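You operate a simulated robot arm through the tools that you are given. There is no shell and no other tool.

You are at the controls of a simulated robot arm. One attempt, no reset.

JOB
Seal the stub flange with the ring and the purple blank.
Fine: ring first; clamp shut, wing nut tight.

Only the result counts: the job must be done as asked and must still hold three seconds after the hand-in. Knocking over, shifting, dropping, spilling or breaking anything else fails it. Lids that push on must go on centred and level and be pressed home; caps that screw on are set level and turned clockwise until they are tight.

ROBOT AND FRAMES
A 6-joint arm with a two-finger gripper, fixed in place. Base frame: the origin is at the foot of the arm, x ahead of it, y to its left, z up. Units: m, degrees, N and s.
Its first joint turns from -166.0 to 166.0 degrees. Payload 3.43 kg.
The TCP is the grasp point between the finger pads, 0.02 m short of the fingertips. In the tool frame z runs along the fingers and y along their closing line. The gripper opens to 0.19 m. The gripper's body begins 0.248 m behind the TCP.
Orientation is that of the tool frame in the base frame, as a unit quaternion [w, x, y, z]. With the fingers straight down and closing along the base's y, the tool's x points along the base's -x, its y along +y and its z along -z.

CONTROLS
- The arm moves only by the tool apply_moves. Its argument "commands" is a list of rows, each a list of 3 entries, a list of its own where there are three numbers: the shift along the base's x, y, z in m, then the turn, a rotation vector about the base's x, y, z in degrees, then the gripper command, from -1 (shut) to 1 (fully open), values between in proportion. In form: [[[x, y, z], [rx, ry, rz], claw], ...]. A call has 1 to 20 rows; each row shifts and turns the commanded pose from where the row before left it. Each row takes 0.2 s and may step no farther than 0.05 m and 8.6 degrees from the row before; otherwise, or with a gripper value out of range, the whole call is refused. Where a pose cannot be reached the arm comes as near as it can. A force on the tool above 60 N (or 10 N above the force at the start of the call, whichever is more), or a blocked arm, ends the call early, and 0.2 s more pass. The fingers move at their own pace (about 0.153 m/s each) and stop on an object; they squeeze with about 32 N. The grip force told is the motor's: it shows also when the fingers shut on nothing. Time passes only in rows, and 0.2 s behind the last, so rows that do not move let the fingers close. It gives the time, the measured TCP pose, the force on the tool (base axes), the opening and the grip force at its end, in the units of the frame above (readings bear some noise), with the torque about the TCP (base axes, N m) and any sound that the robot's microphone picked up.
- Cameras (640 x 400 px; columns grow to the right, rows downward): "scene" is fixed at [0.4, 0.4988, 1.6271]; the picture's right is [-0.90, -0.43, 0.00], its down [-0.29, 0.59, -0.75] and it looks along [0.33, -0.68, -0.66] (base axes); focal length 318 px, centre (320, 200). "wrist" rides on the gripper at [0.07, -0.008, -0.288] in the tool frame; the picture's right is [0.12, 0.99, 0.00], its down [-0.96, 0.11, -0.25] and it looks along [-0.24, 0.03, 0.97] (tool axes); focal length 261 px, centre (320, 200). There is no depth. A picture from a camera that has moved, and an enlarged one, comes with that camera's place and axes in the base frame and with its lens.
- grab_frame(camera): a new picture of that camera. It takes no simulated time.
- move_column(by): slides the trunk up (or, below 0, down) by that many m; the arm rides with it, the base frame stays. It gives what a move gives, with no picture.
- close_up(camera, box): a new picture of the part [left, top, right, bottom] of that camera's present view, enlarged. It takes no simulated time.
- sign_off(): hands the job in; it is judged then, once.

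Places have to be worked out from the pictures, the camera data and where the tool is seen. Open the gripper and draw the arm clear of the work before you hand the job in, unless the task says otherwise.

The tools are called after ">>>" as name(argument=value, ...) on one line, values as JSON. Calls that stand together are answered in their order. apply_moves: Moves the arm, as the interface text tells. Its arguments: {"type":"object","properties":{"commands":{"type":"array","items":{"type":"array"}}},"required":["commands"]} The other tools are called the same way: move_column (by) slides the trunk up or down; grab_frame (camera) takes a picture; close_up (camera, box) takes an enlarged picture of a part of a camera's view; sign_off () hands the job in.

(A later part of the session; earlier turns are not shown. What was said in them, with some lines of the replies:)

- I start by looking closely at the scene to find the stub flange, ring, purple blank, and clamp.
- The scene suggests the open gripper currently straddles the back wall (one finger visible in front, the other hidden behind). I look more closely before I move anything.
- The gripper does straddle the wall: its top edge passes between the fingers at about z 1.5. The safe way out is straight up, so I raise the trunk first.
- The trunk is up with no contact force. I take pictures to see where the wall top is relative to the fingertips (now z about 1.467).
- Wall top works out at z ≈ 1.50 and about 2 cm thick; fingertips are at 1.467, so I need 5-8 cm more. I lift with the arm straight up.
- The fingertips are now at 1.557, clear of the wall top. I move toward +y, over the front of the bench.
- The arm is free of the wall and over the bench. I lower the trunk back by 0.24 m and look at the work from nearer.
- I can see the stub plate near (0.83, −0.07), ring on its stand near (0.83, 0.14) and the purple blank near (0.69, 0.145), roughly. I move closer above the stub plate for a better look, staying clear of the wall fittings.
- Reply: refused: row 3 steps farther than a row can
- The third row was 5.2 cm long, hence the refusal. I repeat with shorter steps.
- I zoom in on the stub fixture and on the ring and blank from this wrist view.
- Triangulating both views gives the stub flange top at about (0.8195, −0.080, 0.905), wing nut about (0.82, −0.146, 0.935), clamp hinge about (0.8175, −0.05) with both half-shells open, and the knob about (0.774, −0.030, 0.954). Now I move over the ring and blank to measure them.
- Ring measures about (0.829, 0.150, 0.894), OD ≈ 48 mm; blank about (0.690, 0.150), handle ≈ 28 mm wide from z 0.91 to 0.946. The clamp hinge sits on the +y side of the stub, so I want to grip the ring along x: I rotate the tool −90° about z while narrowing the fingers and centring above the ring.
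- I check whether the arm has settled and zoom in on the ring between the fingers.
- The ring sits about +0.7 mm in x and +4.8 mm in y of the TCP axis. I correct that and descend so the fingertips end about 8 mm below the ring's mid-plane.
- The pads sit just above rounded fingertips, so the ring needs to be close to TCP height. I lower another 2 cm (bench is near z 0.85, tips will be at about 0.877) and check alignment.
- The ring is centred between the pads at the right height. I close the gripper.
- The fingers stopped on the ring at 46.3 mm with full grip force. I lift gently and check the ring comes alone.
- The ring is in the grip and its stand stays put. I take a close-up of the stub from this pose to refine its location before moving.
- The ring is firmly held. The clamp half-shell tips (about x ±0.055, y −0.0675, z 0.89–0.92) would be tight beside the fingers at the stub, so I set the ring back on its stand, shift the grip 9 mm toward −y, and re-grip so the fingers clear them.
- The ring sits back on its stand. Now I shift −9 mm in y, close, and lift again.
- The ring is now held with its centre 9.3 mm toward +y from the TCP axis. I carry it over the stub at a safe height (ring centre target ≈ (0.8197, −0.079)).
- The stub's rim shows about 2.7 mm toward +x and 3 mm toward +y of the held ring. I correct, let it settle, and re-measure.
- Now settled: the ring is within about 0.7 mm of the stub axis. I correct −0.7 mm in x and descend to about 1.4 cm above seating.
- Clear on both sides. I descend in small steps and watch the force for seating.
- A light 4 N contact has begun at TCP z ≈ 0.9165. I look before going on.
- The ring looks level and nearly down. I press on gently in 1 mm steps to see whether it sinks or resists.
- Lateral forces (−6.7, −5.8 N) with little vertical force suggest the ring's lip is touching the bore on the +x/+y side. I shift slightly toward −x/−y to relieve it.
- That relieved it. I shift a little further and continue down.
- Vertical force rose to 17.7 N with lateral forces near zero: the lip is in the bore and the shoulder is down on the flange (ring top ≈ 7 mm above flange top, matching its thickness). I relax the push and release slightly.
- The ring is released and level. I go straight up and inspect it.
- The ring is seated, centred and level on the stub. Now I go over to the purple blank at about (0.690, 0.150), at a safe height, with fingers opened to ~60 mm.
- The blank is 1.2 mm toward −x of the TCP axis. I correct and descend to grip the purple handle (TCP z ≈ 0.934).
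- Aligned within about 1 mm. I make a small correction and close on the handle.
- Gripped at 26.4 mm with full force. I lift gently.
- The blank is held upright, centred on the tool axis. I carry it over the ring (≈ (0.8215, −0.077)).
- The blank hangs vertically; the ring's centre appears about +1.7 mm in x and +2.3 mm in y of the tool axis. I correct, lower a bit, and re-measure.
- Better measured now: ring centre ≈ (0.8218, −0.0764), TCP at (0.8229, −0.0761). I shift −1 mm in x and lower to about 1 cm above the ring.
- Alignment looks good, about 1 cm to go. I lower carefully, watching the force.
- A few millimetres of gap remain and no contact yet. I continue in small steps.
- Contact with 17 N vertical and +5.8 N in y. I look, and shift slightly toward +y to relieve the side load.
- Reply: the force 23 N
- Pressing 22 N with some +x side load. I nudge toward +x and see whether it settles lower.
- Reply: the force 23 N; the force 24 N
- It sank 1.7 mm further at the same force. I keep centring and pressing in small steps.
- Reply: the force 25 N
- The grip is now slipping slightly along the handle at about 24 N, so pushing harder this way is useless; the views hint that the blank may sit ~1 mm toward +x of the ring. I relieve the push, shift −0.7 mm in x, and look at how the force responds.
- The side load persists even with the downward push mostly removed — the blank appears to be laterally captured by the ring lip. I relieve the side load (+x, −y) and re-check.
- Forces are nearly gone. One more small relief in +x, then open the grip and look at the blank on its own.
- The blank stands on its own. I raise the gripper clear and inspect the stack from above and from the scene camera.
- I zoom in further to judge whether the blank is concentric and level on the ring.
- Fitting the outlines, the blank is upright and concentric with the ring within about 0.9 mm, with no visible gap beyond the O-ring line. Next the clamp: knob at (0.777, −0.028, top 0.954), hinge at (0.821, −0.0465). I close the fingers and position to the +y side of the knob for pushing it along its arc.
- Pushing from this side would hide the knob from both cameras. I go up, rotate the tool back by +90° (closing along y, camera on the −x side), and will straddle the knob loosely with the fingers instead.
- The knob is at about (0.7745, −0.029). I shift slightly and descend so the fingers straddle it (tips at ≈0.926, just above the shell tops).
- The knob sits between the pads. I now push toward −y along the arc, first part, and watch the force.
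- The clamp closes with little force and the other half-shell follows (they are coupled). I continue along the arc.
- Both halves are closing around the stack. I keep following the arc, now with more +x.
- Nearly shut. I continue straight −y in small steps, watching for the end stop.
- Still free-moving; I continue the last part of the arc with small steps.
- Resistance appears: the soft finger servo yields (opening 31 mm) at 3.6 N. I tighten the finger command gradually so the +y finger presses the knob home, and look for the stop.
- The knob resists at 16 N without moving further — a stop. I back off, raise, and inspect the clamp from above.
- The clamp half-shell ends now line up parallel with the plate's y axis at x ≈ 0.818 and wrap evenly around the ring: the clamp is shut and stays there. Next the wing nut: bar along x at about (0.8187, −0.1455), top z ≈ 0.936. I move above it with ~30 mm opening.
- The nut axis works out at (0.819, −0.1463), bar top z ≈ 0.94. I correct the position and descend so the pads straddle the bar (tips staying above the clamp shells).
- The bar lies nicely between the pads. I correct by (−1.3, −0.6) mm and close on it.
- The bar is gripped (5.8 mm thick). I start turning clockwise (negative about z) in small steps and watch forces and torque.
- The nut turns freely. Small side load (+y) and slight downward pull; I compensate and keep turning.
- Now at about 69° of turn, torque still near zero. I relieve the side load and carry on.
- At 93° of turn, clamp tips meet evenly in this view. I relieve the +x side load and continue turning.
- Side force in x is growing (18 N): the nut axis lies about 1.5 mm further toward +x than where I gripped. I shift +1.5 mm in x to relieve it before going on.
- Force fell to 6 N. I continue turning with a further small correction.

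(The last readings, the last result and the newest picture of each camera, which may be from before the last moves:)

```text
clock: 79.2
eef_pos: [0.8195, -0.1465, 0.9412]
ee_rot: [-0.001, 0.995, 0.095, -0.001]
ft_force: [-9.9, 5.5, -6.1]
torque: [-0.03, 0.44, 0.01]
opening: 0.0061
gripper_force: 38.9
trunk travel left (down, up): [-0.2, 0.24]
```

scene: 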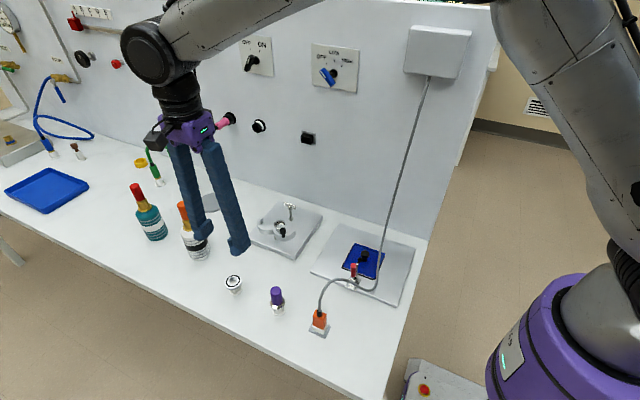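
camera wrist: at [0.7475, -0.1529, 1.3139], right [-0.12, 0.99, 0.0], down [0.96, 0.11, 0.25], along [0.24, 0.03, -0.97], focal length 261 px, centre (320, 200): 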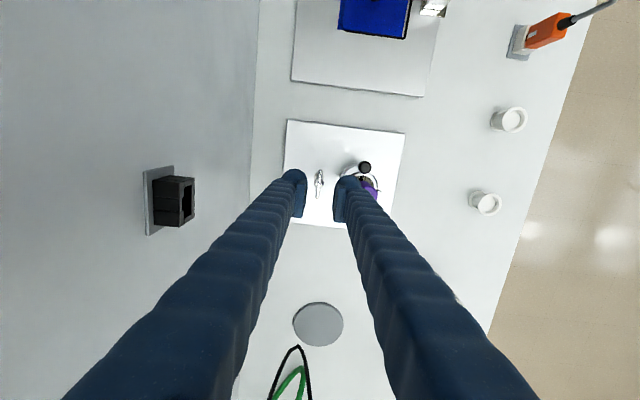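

169° turned, still no torque. I relieve side loads and continue turning past 180° to see how far the wrist joint reaches.

>>> apply_moves(commands=[[[-0.001, 0.0005, -0.0004], [0, 0, -8], -1], [[0, 0, 0], [0, 0, -8], -1], [[0, 0, 0], [0, 0, -8], -1], [[0, 0, 0], [0, 0, 0], -1]])

>>> close_up(camera="wrist", box=[240, 140, 400, 240])

>>> close_up(camera="scene", box=[246, 185, 326, 235])

```text
clock: 79.9
eef_pos: [0.8206, -0.1469, 0.9404]
ee_rot: [-0.018, 0.999, -0.05, 0.003]
ft_force: [2.5, 10.6, -6.3]
torque: [-0.02, -0.79, 1.06]
opening: 0.0069
gripper_force: 41.5
out of reach, approached as far as the arm can: row 2, 3
trunk travel left (down, up): [-0.2, 0.24]
stopped in row 3: the force on the tool passed its limit at 85 N (the readings are from after the stop); the commanded pose is now the measured one
```

```text
4.00 times, centred on (320, 190) of wrist
camera zoom: at [0.8889, -0.1553, 1.2282], right [0.02, -1.0, -0.04], down [-0.97, -0.03, 0.24], along [-0.24, 0.03, -0.97], focal length 1043 px, centre (320, 240)
```

zoom: 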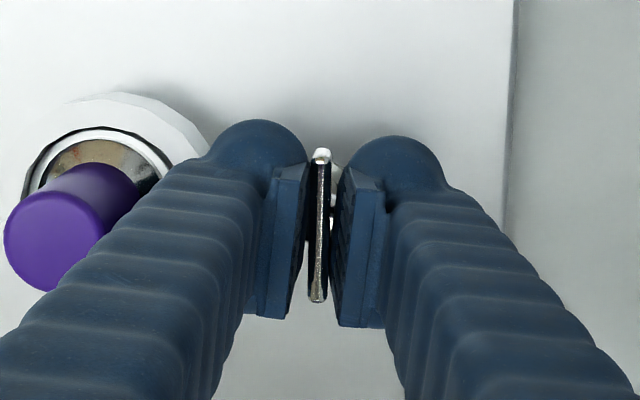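

```text
8.00 times, centred on (286, 210) of scene
camera zoom: at [0.4, 0.4988, 1.6271], right [-0.9, -0.43, 0.0], down [-0.29, 0.59, -0.75], along [0.33, -0.68, -0.66], focal length 2544 px, centre (592, 120)
```

zoom: 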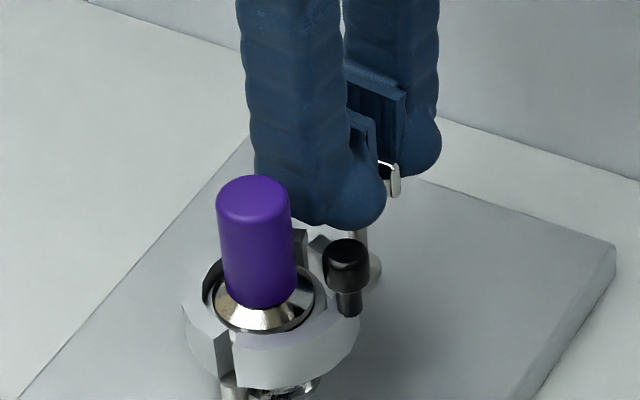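

The wrist joint limit is near −185°; pushing there overloaded the tool, so the call stopped. I open the fingers to unload the bar.

>>> apply_moves(commands=[[[0, 0, 0], [0, 0, 0], -0.8], [[0, 0, 0], [0, 0, 0], -0.7], [[0, 0, 0], [0, 0, 0], -0.7]])

>>> close_up(camera="wrist", box=[240, 140, 400, 240])

>>> close_up(camera="scene", box=[246, 185, 326, 235])

```text
clock: 80.7
eef_pos: [0.8197, -0.1514, 0.9415]
ee_rot: [-0.019, 0.998, -0.052, 0.004]
ft_force: [1.0, -0.1, 0.2]
torque: [0.07, 0.05, 0.04]
opening: 0.0285
gripper_force: 0.0
trunk travel left (down, up): [-0.2, 0.24]
```

```text
4.00 times, centred on (320, 190) of wrist
camera zoom: at [0.888, -0.1591, 1.2287], right [0.02, -1.0, -0.04], down [-0.97, -0.02, 0.24], along [-0.24, 0.03, -0.97], focal length 1043 px, centre (320, 240)
```

zoom: 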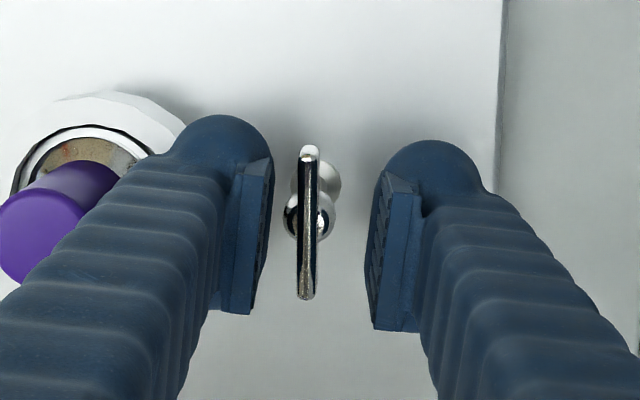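

```text
8.00 times, centred on (286, 210) of scene
camera zoom: at [0.4, 0.4988, 1.6271], right [-0.9, -0.43, 0.0], down [-0.29, 0.59, -0.75], along [0.33, -0.68, -0.66], focal length 2544 px, centre (592, 120)
```

zoom: 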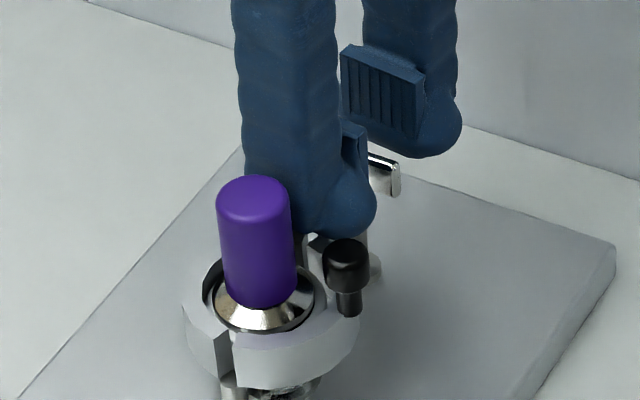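

The bar stayed at exactly 180° while the tool was at −186° with ~1 N·m resisting: the nut may have come to its stop right there. I need to verify by re-gripping from the other side, so I lift, unwind the wrist and remove the small tilt.

>>> apply_moves(commands=[[[0, 0, 0.03], [0, 0, 0], -0.7], [[0, 0, 0.035], [0, 0, 0], -0.7], [[0, 0, 0], [0, 0, 8], -0.7], [[0, 0, 0], [-2.15, 0.57, 0], -0.7], [[0, 0, 0], [0, 0, 8.2], -0.7], [[0, 0, 0], [0, 0, 8.2], -0.7], [[0, 0, 0], [0, 0, 8.2], -0.7], [[0, 0, 0], [0, 0, 8.2], -0.7], [[0, 0, 0], [0, 0, 8.2], -0.7], [[0, 0, 0], [0, 0, 8.2], -0.7], [[0, 0, 0], [0, 0, 0], -0.7]])

```text
clock: 83.1
eef_pos: [0.8203, -0.149, 1.0078]
ee_rot: [0.001, 0.901, 0.433, -0.002]
ft_force: [0.4, -0.1, -0.2]
torque: [0.04, -0.02, -0.02]
opening: 0.0287
gripper_force: 0.1
trunk travel left (down, up): [-0.2, 0.24]
```

Tilt is gone; orientation now −128.6°. I continue unwinding to 0°.

>>> apply_moves(commands=[[[0, 0, 0], [0, 0, 8.2], -0.7], [[0, 0, 0], [0, 0, 8.2], -0.7], [[0, 0, 0], [0, 0, 8.2], -0.7], [[0, 0, 0], [0, 0, 8.2], -0.7], [[0, 0, 0], [0, 0, 8.2], -0.7], [[0, 0, 0], [0, 0, 8.2], -0.7], [[0, 0, 0], [0, 0, 8.2], -0.7], [[0, 0, 0], [0, 0, 8.2], -0.7], [[0, 0, 0], [0, 0, 8.2], -0.7], [[0, 0, 0], [0, 0, 8.2], -0.7], [[0, 0, 0], [0, 0, 8.2], -0.7], [[0, 0, 0], [0, 0, 8.2], -0.7], [[0, 0, 0], [0, 0, 8.2], -0.7], [[0, 0, 0], [0, 0, 8.2], -0.7], [[0, 0, 0], [0, 0, 8.2], -0.7], [[0, 0, 0], [0, 0, 5.6], -0.7], [[0, 0, 0], [0, 0, 0], -0.7], [[0, 0, 0], [0, 0, 0], -0.7]])

>>> close_up(camera="wrist", box=[272, 150, 368, 210])

>>> close_up(camera="scene", box=[246, 190, 326, 240])

```text
clock: 86.9
eef_pos: [0.8205, -0.1502, 1.0068]
ee_rot: [0.002, 0.001, 1.0, -0.001]
ft_force: [-0.6, -0.7, -0.7]
torque: [-0.01, 0.0, 0.0]
opening: 0.0285
gripper_force: 0.0
trunk travel left (down, up): [-0.2, 0.24]
```

```text
6.67 times, centred on (320, 180) of wrist
camera zoom: at [0.7491, -0.158, 1.2932], right [-0.12, 0.99, 0.0], down [0.96, 0.11, 0.25], along [0.25, 0.03, -0.97], focal length 1738 px, centre (320, 333)
```

zoom: 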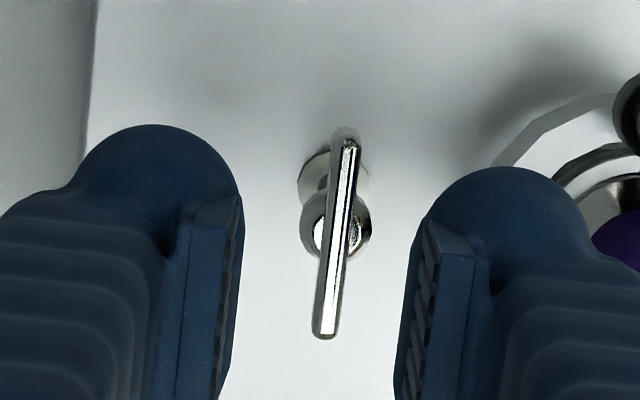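

```text
8.00 times, centred on (286, 215) of scene
camera zoom: at [0.4, 0.4988, 1.6271], right [-0.9, -0.43, 0.0], down [-0.29, 0.59, -0.75], along [0.33, -0.68, -0.66], focal length 2544 px, centre (592, 80)
```

zoom: 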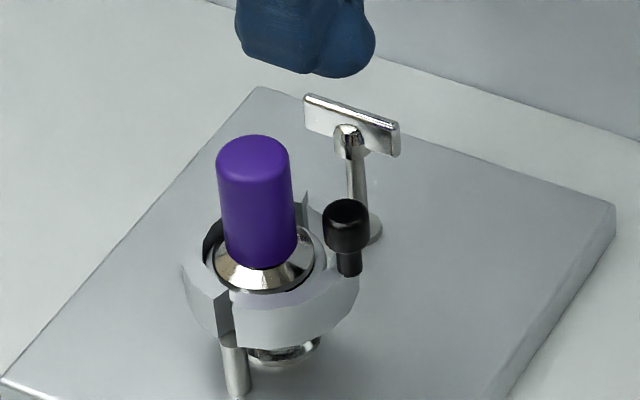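

The bar is again along x (≈180° turned), clamp and blank unchanged. I align over the nut axis and go down to re-grip it and test for tightness.

>>> apply_moves(commands=[[[0.0009, 0.0033, 0], [0.1, 0.2, 0.1], -0.7], [[0, 0, -0.035], [0, 0, 0], -0.7], [[0, 0, -0.03], [0, 0, 0], -0.7], [[0, 0, 0], [0, 0, 0], -0.7], [[0, 0, 0], [0, 0, 0], -0.7]])

>>> close_up(camera="wrist", box=[256, 150, 384, 230])

```text
clock: 88.1
eef_pos: [0.8201, -0.1467, 0.9423]
ee_rot: [0.0, 0.0, 1.0, 0.001]
ft_force: [-1.2, 0.6, -0.2]
torque: [-0.03, 0.0, 0.02]
opening: 0.0287
gripper_force: 0.1
trunk travel left (down, up): [-0.2, 0.24]
```

```text
5.00 times, centred on (320, 190) of wrist
camera zoom: at [0.75, -0.1548, 1.2292], right [-0.12, 0.99, 0.0], down [0.96, 0.11, 0.25], along [0.25, 0.03, -0.97], focal length 1303 px, centre (320, 250)
```

zoom: 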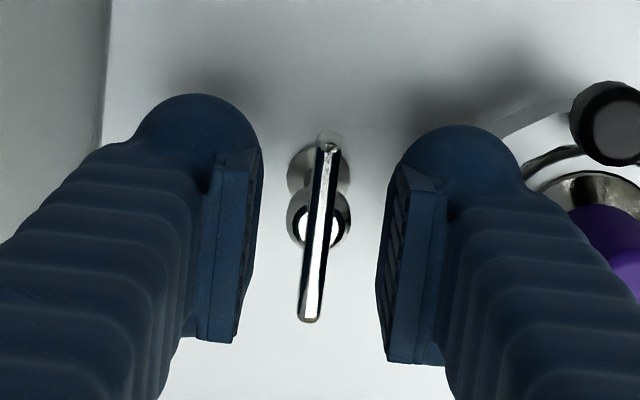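

Well aligned. I close on the bar again and turn clockwise a little, checking the torque.

>>> apply_moves(commands=[[[0, 0, 0], [0, 0, 0], -0.85], [[0, 0, 0], [0, 0, 0], -1], [[0, 0, 0], [0, 0, 0], -1], [[0, 0, 0], [0, 0, -3], -1], [[0, 0, 0], [0, 0, 0], -1]])

>>> apply_moves(commands=[[[0, 0, 0], [0, 0, -4], -1], [[0, 0, 0], [0, 0, 0], -1]])

```text
clock: 89.3
eef_pos: [0.8197, -0.1459, 0.9424]
ee_rot: [0.0, 0.026, 1.0, 0.0]
ft_force: [0.0, -1.6, 4.3]
torque: [-0.04, 0.2, 1.0]
opening: 0.0058
gripper_force: 40.0
trunk travel left (down, up): [-0.2, 0.24]
```

```text
clock: 89.9
eef_pos: [0.8205, -0.1461, 0.9428]
ee_rot: [0.001, 0.062, 0.998, 0.001]
ft_force: [-0.8, 1.9, 6.7]
torque: [0.01, 0.09, 1.15]
opening: 0.0074
gripper_force: 41.9
trunk travel left (down, up): [-0.2, 0.24]
```

Torque jumps to 1.0–1.15 N·m within 3–7° and the bar does not follow: the wing nut is tight at its stop. I hold the torque a moment longer, then open in place (without turning back).

>>> apply_moves(commands=[[[0, 0, 0], [0, 0, -2], -1], [[0, 0, 0], [0, 0, 0], -1], [[0, 0, 0], [0, 0, 0], -1]])

>>> close_up(camera="wrist", box=[256, 150, 384, 230])

>>> close_up(camera="scene", box=[246, 190, 326, 240])

```text
clock: 90.7
eef_pos: [0.8204, -0.1468, 0.9424]
ee_rot: [0.0, 0.078, 0.997, 0.002]
ft_force: [0.7, -0.8, 9.9]
torque: [0.03, 0.07, 1.25]
opening: 0.0088
gripper_force: 42.2
trunk travel left (down, up): [-0.2, 0.24]
```

```text
5.00 times, centred on (320, 190) of wrist
camera zoom: at [0.7493, -0.144, 1.2292], right [0.04, 1.0, 0.0], down [0.97, -0.04, 0.25], along [0.25, -0.01, -0.97], focal length 1303 px, centre (320, 250)
```

zoom: 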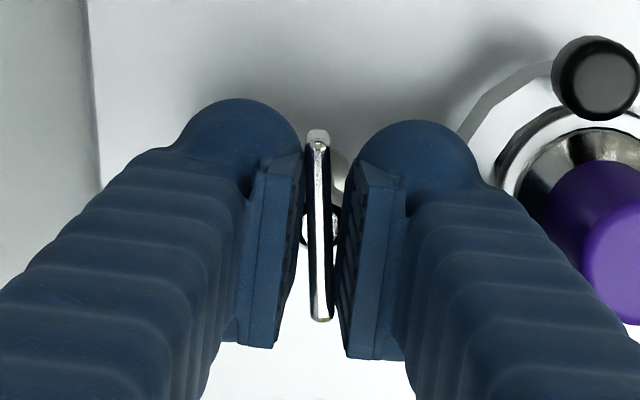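

```text
8.00 times, centred on (286, 215) of scene
camera zoom: at [0.4, 0.4988, 1.6271], right [-0.9, -0.43, 0.0], down [-0.29, 0.59, -0.75], along [0.33, -0.68, -0.66], focal length 2544 px, centre (592, 80)
```

zoom: 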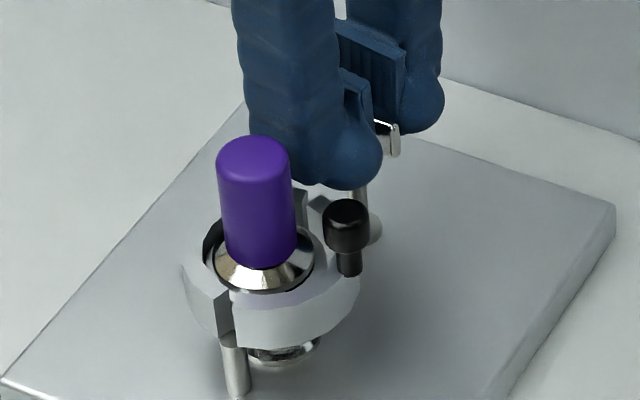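

The nut is held at its stop with 1.25 N·m. I open the fingers without turning back, and lift clear.

>>> apply_moves(commands=[[[0, 0, 0], [0, 0, 0], -0.8], [[0, 0, 0], [0, 0, 0], -0.7], [[0, 0, 0], [0, 0, 0], -0.7], [[0, 0, 0.02], [0, 0, 0], -0.7], [[0, 0, 0.04], [0, 0, 0], -0.7], [[0, 0, 0.04], [0, 0, 0], -0.7], [[-0.03, 0.03, 0], [0, 0, 4], -0.5], [[-0.02, 0.04, 0], [0, 0, 5], -0.2], [[0, 0, 0], [0, 0, 0], 0], [[0, 0, 0], [0, 0, 0], 0]])

>>> grab_frame(camera="wrist")

>>> close_up(camera="wrist", box=[272, 165, 368, 225])

>>> close_up(camera="scene", box=[256, 200, 304, 230])

```text
clock: 92.9
eef_pos: [0.7705, -0.0762, 1.042]
ee_rot: [-0.001, 0.0, 1.0, 0.002]
ft_force: [-0.5, -0.8, -0.6]
torque: [0.1, 0.0, -0.04]
opening: 0.0948
gripper_force: 0.1
trunk travel left (down, up): [-0.2, 0.24]
```

```text
taken
camera wrist: at [0.7001, -0.0858, 1.3291], right [-0.12, 0.99, 0.0], down [0.96, 0.11, 0.25], along [0.25, 0.03, -0.97], focal length 261 px, centre (320, 200)
```

wrist: 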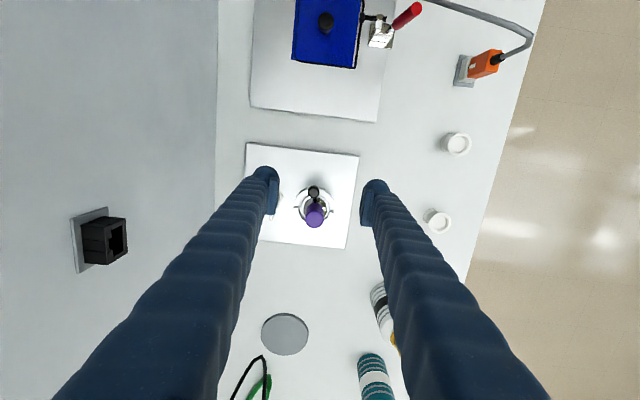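

```text
6.67 times, centred on (320, 195) of wrist
camera zoom: at [0.7001, -0.0858, 1.3291], right [-0.12, 0.99, 0.0], down [0.96, 0.11, 0.25], along [0.25, 0.03, -0.97], focal length 1738 px, centre (320, 233)
```

zoom: 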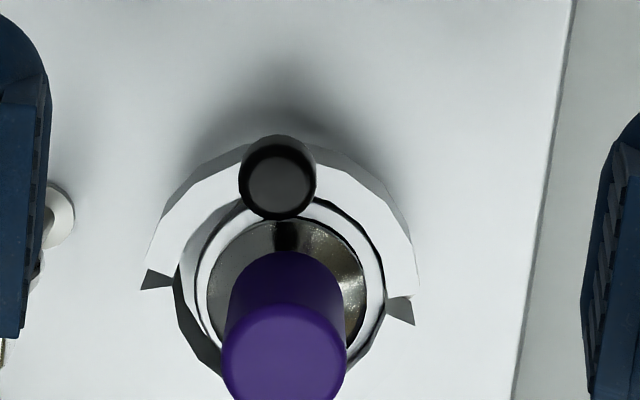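

```text
13.33 times, centred on (280, 215) of scene
camera zoom: at [0.4, 0.4988, 1.6271], right [-0.9, -0.43, 0.0], down [-0.29, 0.59, -0.75], along [0.33, -0.68, -0.66], focal length 4240 px, centre (853, 0)
```

zoom: 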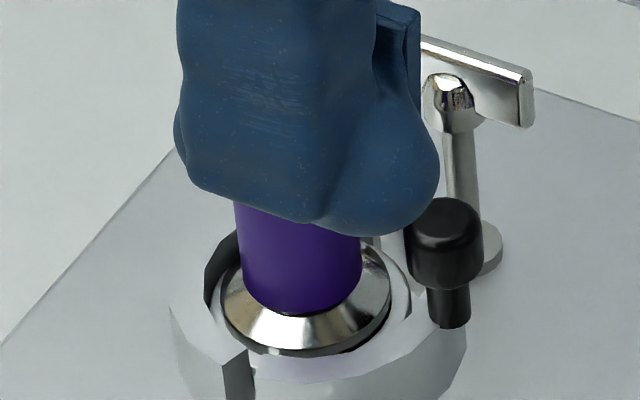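

The blank and clamp are unchanged. I want a square look at both clamp gaps, so I rotate the tool to −90° and view it from straight above.

>>> apply_moves(commands=[[[0.005, -0.004, 0], [0, 0, -8.2], 0], [[0.005, -0.004, 0], [0, 0, -8.2], 0], [[0.005, -0.004, 0], [0, 0, -8.2], 0], [[0.005, -0.004, 0], [0, 0, -8.2], 0], [[0.005, -0.004, 0], [0, 0, -8.2], 0], [[0.005, -0.004, 0], [0, 0, -8.2], 0], [[0.005, -0.004, 0], [0, 0, -8.2], 0], [[0.005, -0.004, 0], [0, 0, -8.2], 0], [[0.005, -0.004, 0], [0, 0, -8.2], 0], [[0.004, -0.002, 0], [0, 0, -8.2], 0], [[0, 0, 0], [0, 0, -8.0], 0], [[0, 0, 0], [0, 0, 0], 0], [[0, 0, 0], [0, 0, 0], 0]])

>>> grab_frame(camera="wrist")

>>> close_up(camera="wrist", box=[280, 125, 360, 175])

```text
clock: 95.7
eef_pos: [0.8194, -0.1154, 1.0416]
ee_rot: [0.001, 0.708, 0.706, 0.0]
ft_force: [-0.2, 0.3, 0.2]
torque: [-0.01, 0.01, 0.02]
opening: 0.095
gripper_force: 0.0
trunk travel left (down, up): [-0.2, 0.24]
```

```text
taken
camera wrist: at [0.8112, -0.0439, 1.3279], right [0.99, 0.12, 0.0], down [0.11, -0.96, 0.25], along [0.03, -0.25, -0.97], focal length 261 px, centre (320, 200)
```

wrist: 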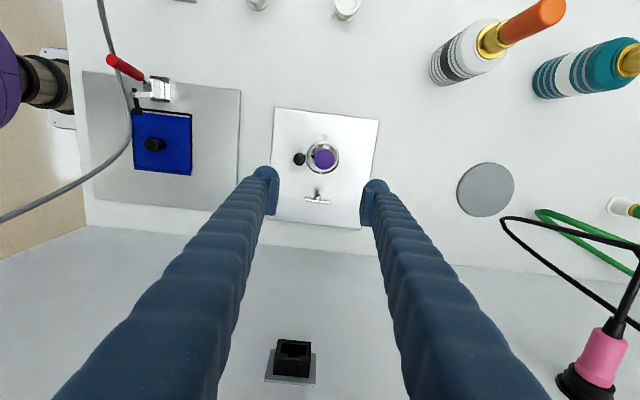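

```text
8.00 times, centred on (320, 150) of wrist
camera zoom: at [0.8112, -0.0439, 1.3279], right [0.99, 0.12, 0.0], down [0.11, -0.96, 0.25], along [0.03, -0.25, -0.97], focal length 2085 px, centre (320, 600)
```

zoom: 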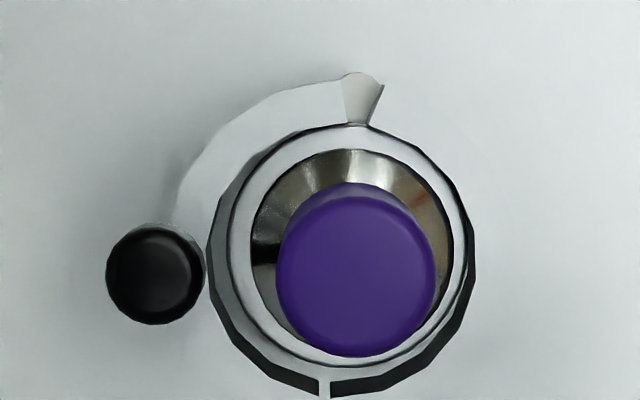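

From above the clamp closes evenly all round the ring (≈2 mm gap at the free tips, hinge wedge by design), the blank is concentric, and the wing nut is at its stop. I now withdraw: up, then toward +y, fingers open.

>>> apply_moves(commands=[[[0, 0, 0.05], [0, 0, 0], 0], [[0, 0, 0.05], [0, 0, 0], 0], [[0, 0, 0.05], [0, 0, 0], 0], [[0, 0.045, 0.02], [0, 0, 0], 0.3], [[-0.01, 0.045, 0.01], [0, 0, 0], 0.6], [[-0.02, 0.045, 0], [0, 0, 0], 1], [[-0.02, 0.045, 0], [0, 0, 0], 1], [[-0.02, 0.04, 0], [0, 0, 0], 1], [[0, 0, 0], [0, 0, 0], 1], [[0, 0, 0], [0, 0, 0], 1]])

>>> grab_frame(camera="scene")

>>> close_up(camera="scene", box=[256, 200, 304, 230])

>>> close_up(camera="scene", box=[264, 212, 296, 232])

```text
clock: 97.9
eef_pos: [0.75, 0.1045, 1.2223]
ee_rot: [0.001, 0.707, 0.707, 0.001]
ft_force: [-0.8, -1.0, 0.0]
torque: [0.07, -0.01, -0.03]
opening: 0.1901
gripper_force: 0.1
trunk travel left (down, up): [-0.2, 0.24]
```

```text
taken
```

scene: 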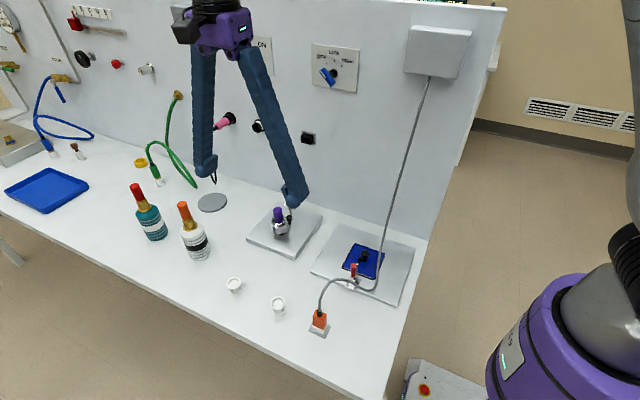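

```text
13.33 times, centred on (280, 215) of scene
camera zoom: at [0.4, 0.4988, 1.6271], right [-0.9, -0.43, 0.0], down [-0.29, 0.59, -0.75], along [0.33, -0.68, -0.66], focal length 4240 px, centre (853, 0)
```

zoom: 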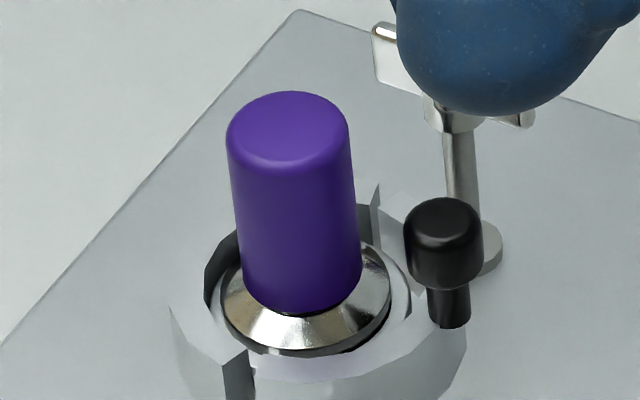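

```text
16.00 times, centred on (280, 222) of scene
camera zoom: at [0.4, 0.4988, 1.6271], right [-0.9, -0.43, 0.0], down [-0.29, 0.59, -0.75], along [0.33, -0.68, -0.66], focal length 5088 px, centre (960, -152)
```

zoom: 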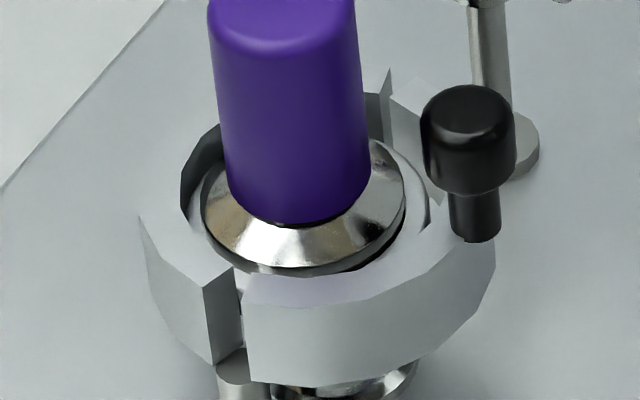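

The arm is clear. I do a last check of the fixture and the surroundings from the wrist camera before handing in.

>>> grab_frame(camera="wrist")

>>> close_up(camera="wrist", box=[300, 200, 396, 260])

```text
taken
camera wrist: at [0.7411, 0.175, 1.5084], right [0.99, 0.12, 0.0], down [0.11, -0.96, 0.25], along [0.03, -0.25, -0.97], focal length 261 px, centre (320, 200)
```

wrist: 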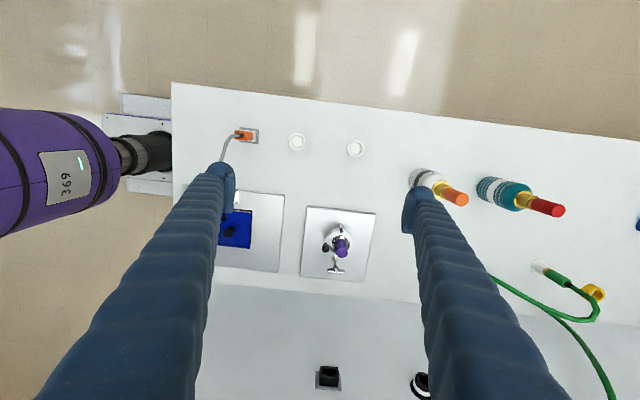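

```text
6.67 times, centred on (348, 230) of wrist
camera zoom: at [0.7411, 0.175, 1.5084], right [0.99, 0.12, 0.0], down [0.11, -0.96, 0.25], along [0.03, -0.25, -0.97], focal length 1738 px, centre (133, 0)
```

zoom: 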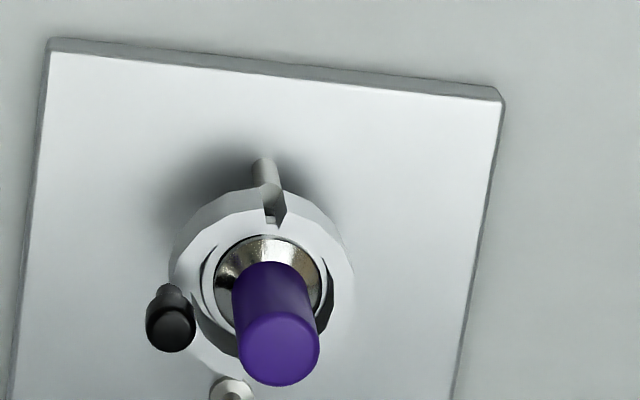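

The ring and blank are stacked on the stub, the clamp is closed around them, and the wing nut is tight at its stop. The gripper is open, the arm is clear, and nothing else on the bench looks moved. I hand the job in.

>>> sign_off()

```text
The job is handed in.
```

I sealed the stub flange with the ring and the purple blank and handed the job in. I don't have the judging result.

- **Ring:** it went on first and sits level on the stub. I felt its lip enter the bore and the shoulder come down.
- **Blank:** it stands upright on the ring and is centred to within about 1 mm. I pressed it down with about 24 N, which was where my grip on the handle began to slip.
- **Clamp:** both halves are shut around the stack. About 2 mm of gap remains at the free tips, and a 16 N push on the knob did not close it further. I took that as the stop.
- **Wing nut:** I turned it clockwise about half a turn to its stop. On a second grip it resisted with up to 1.25 N·m.

While turning the nut, the wrist reached its joint limit and the force on the tool peaked at 85 N, which stopped that move. In the pictures afterwards nothing else on the bench appeared to have moved. I drew the arm clear with the gripper open before handing in.
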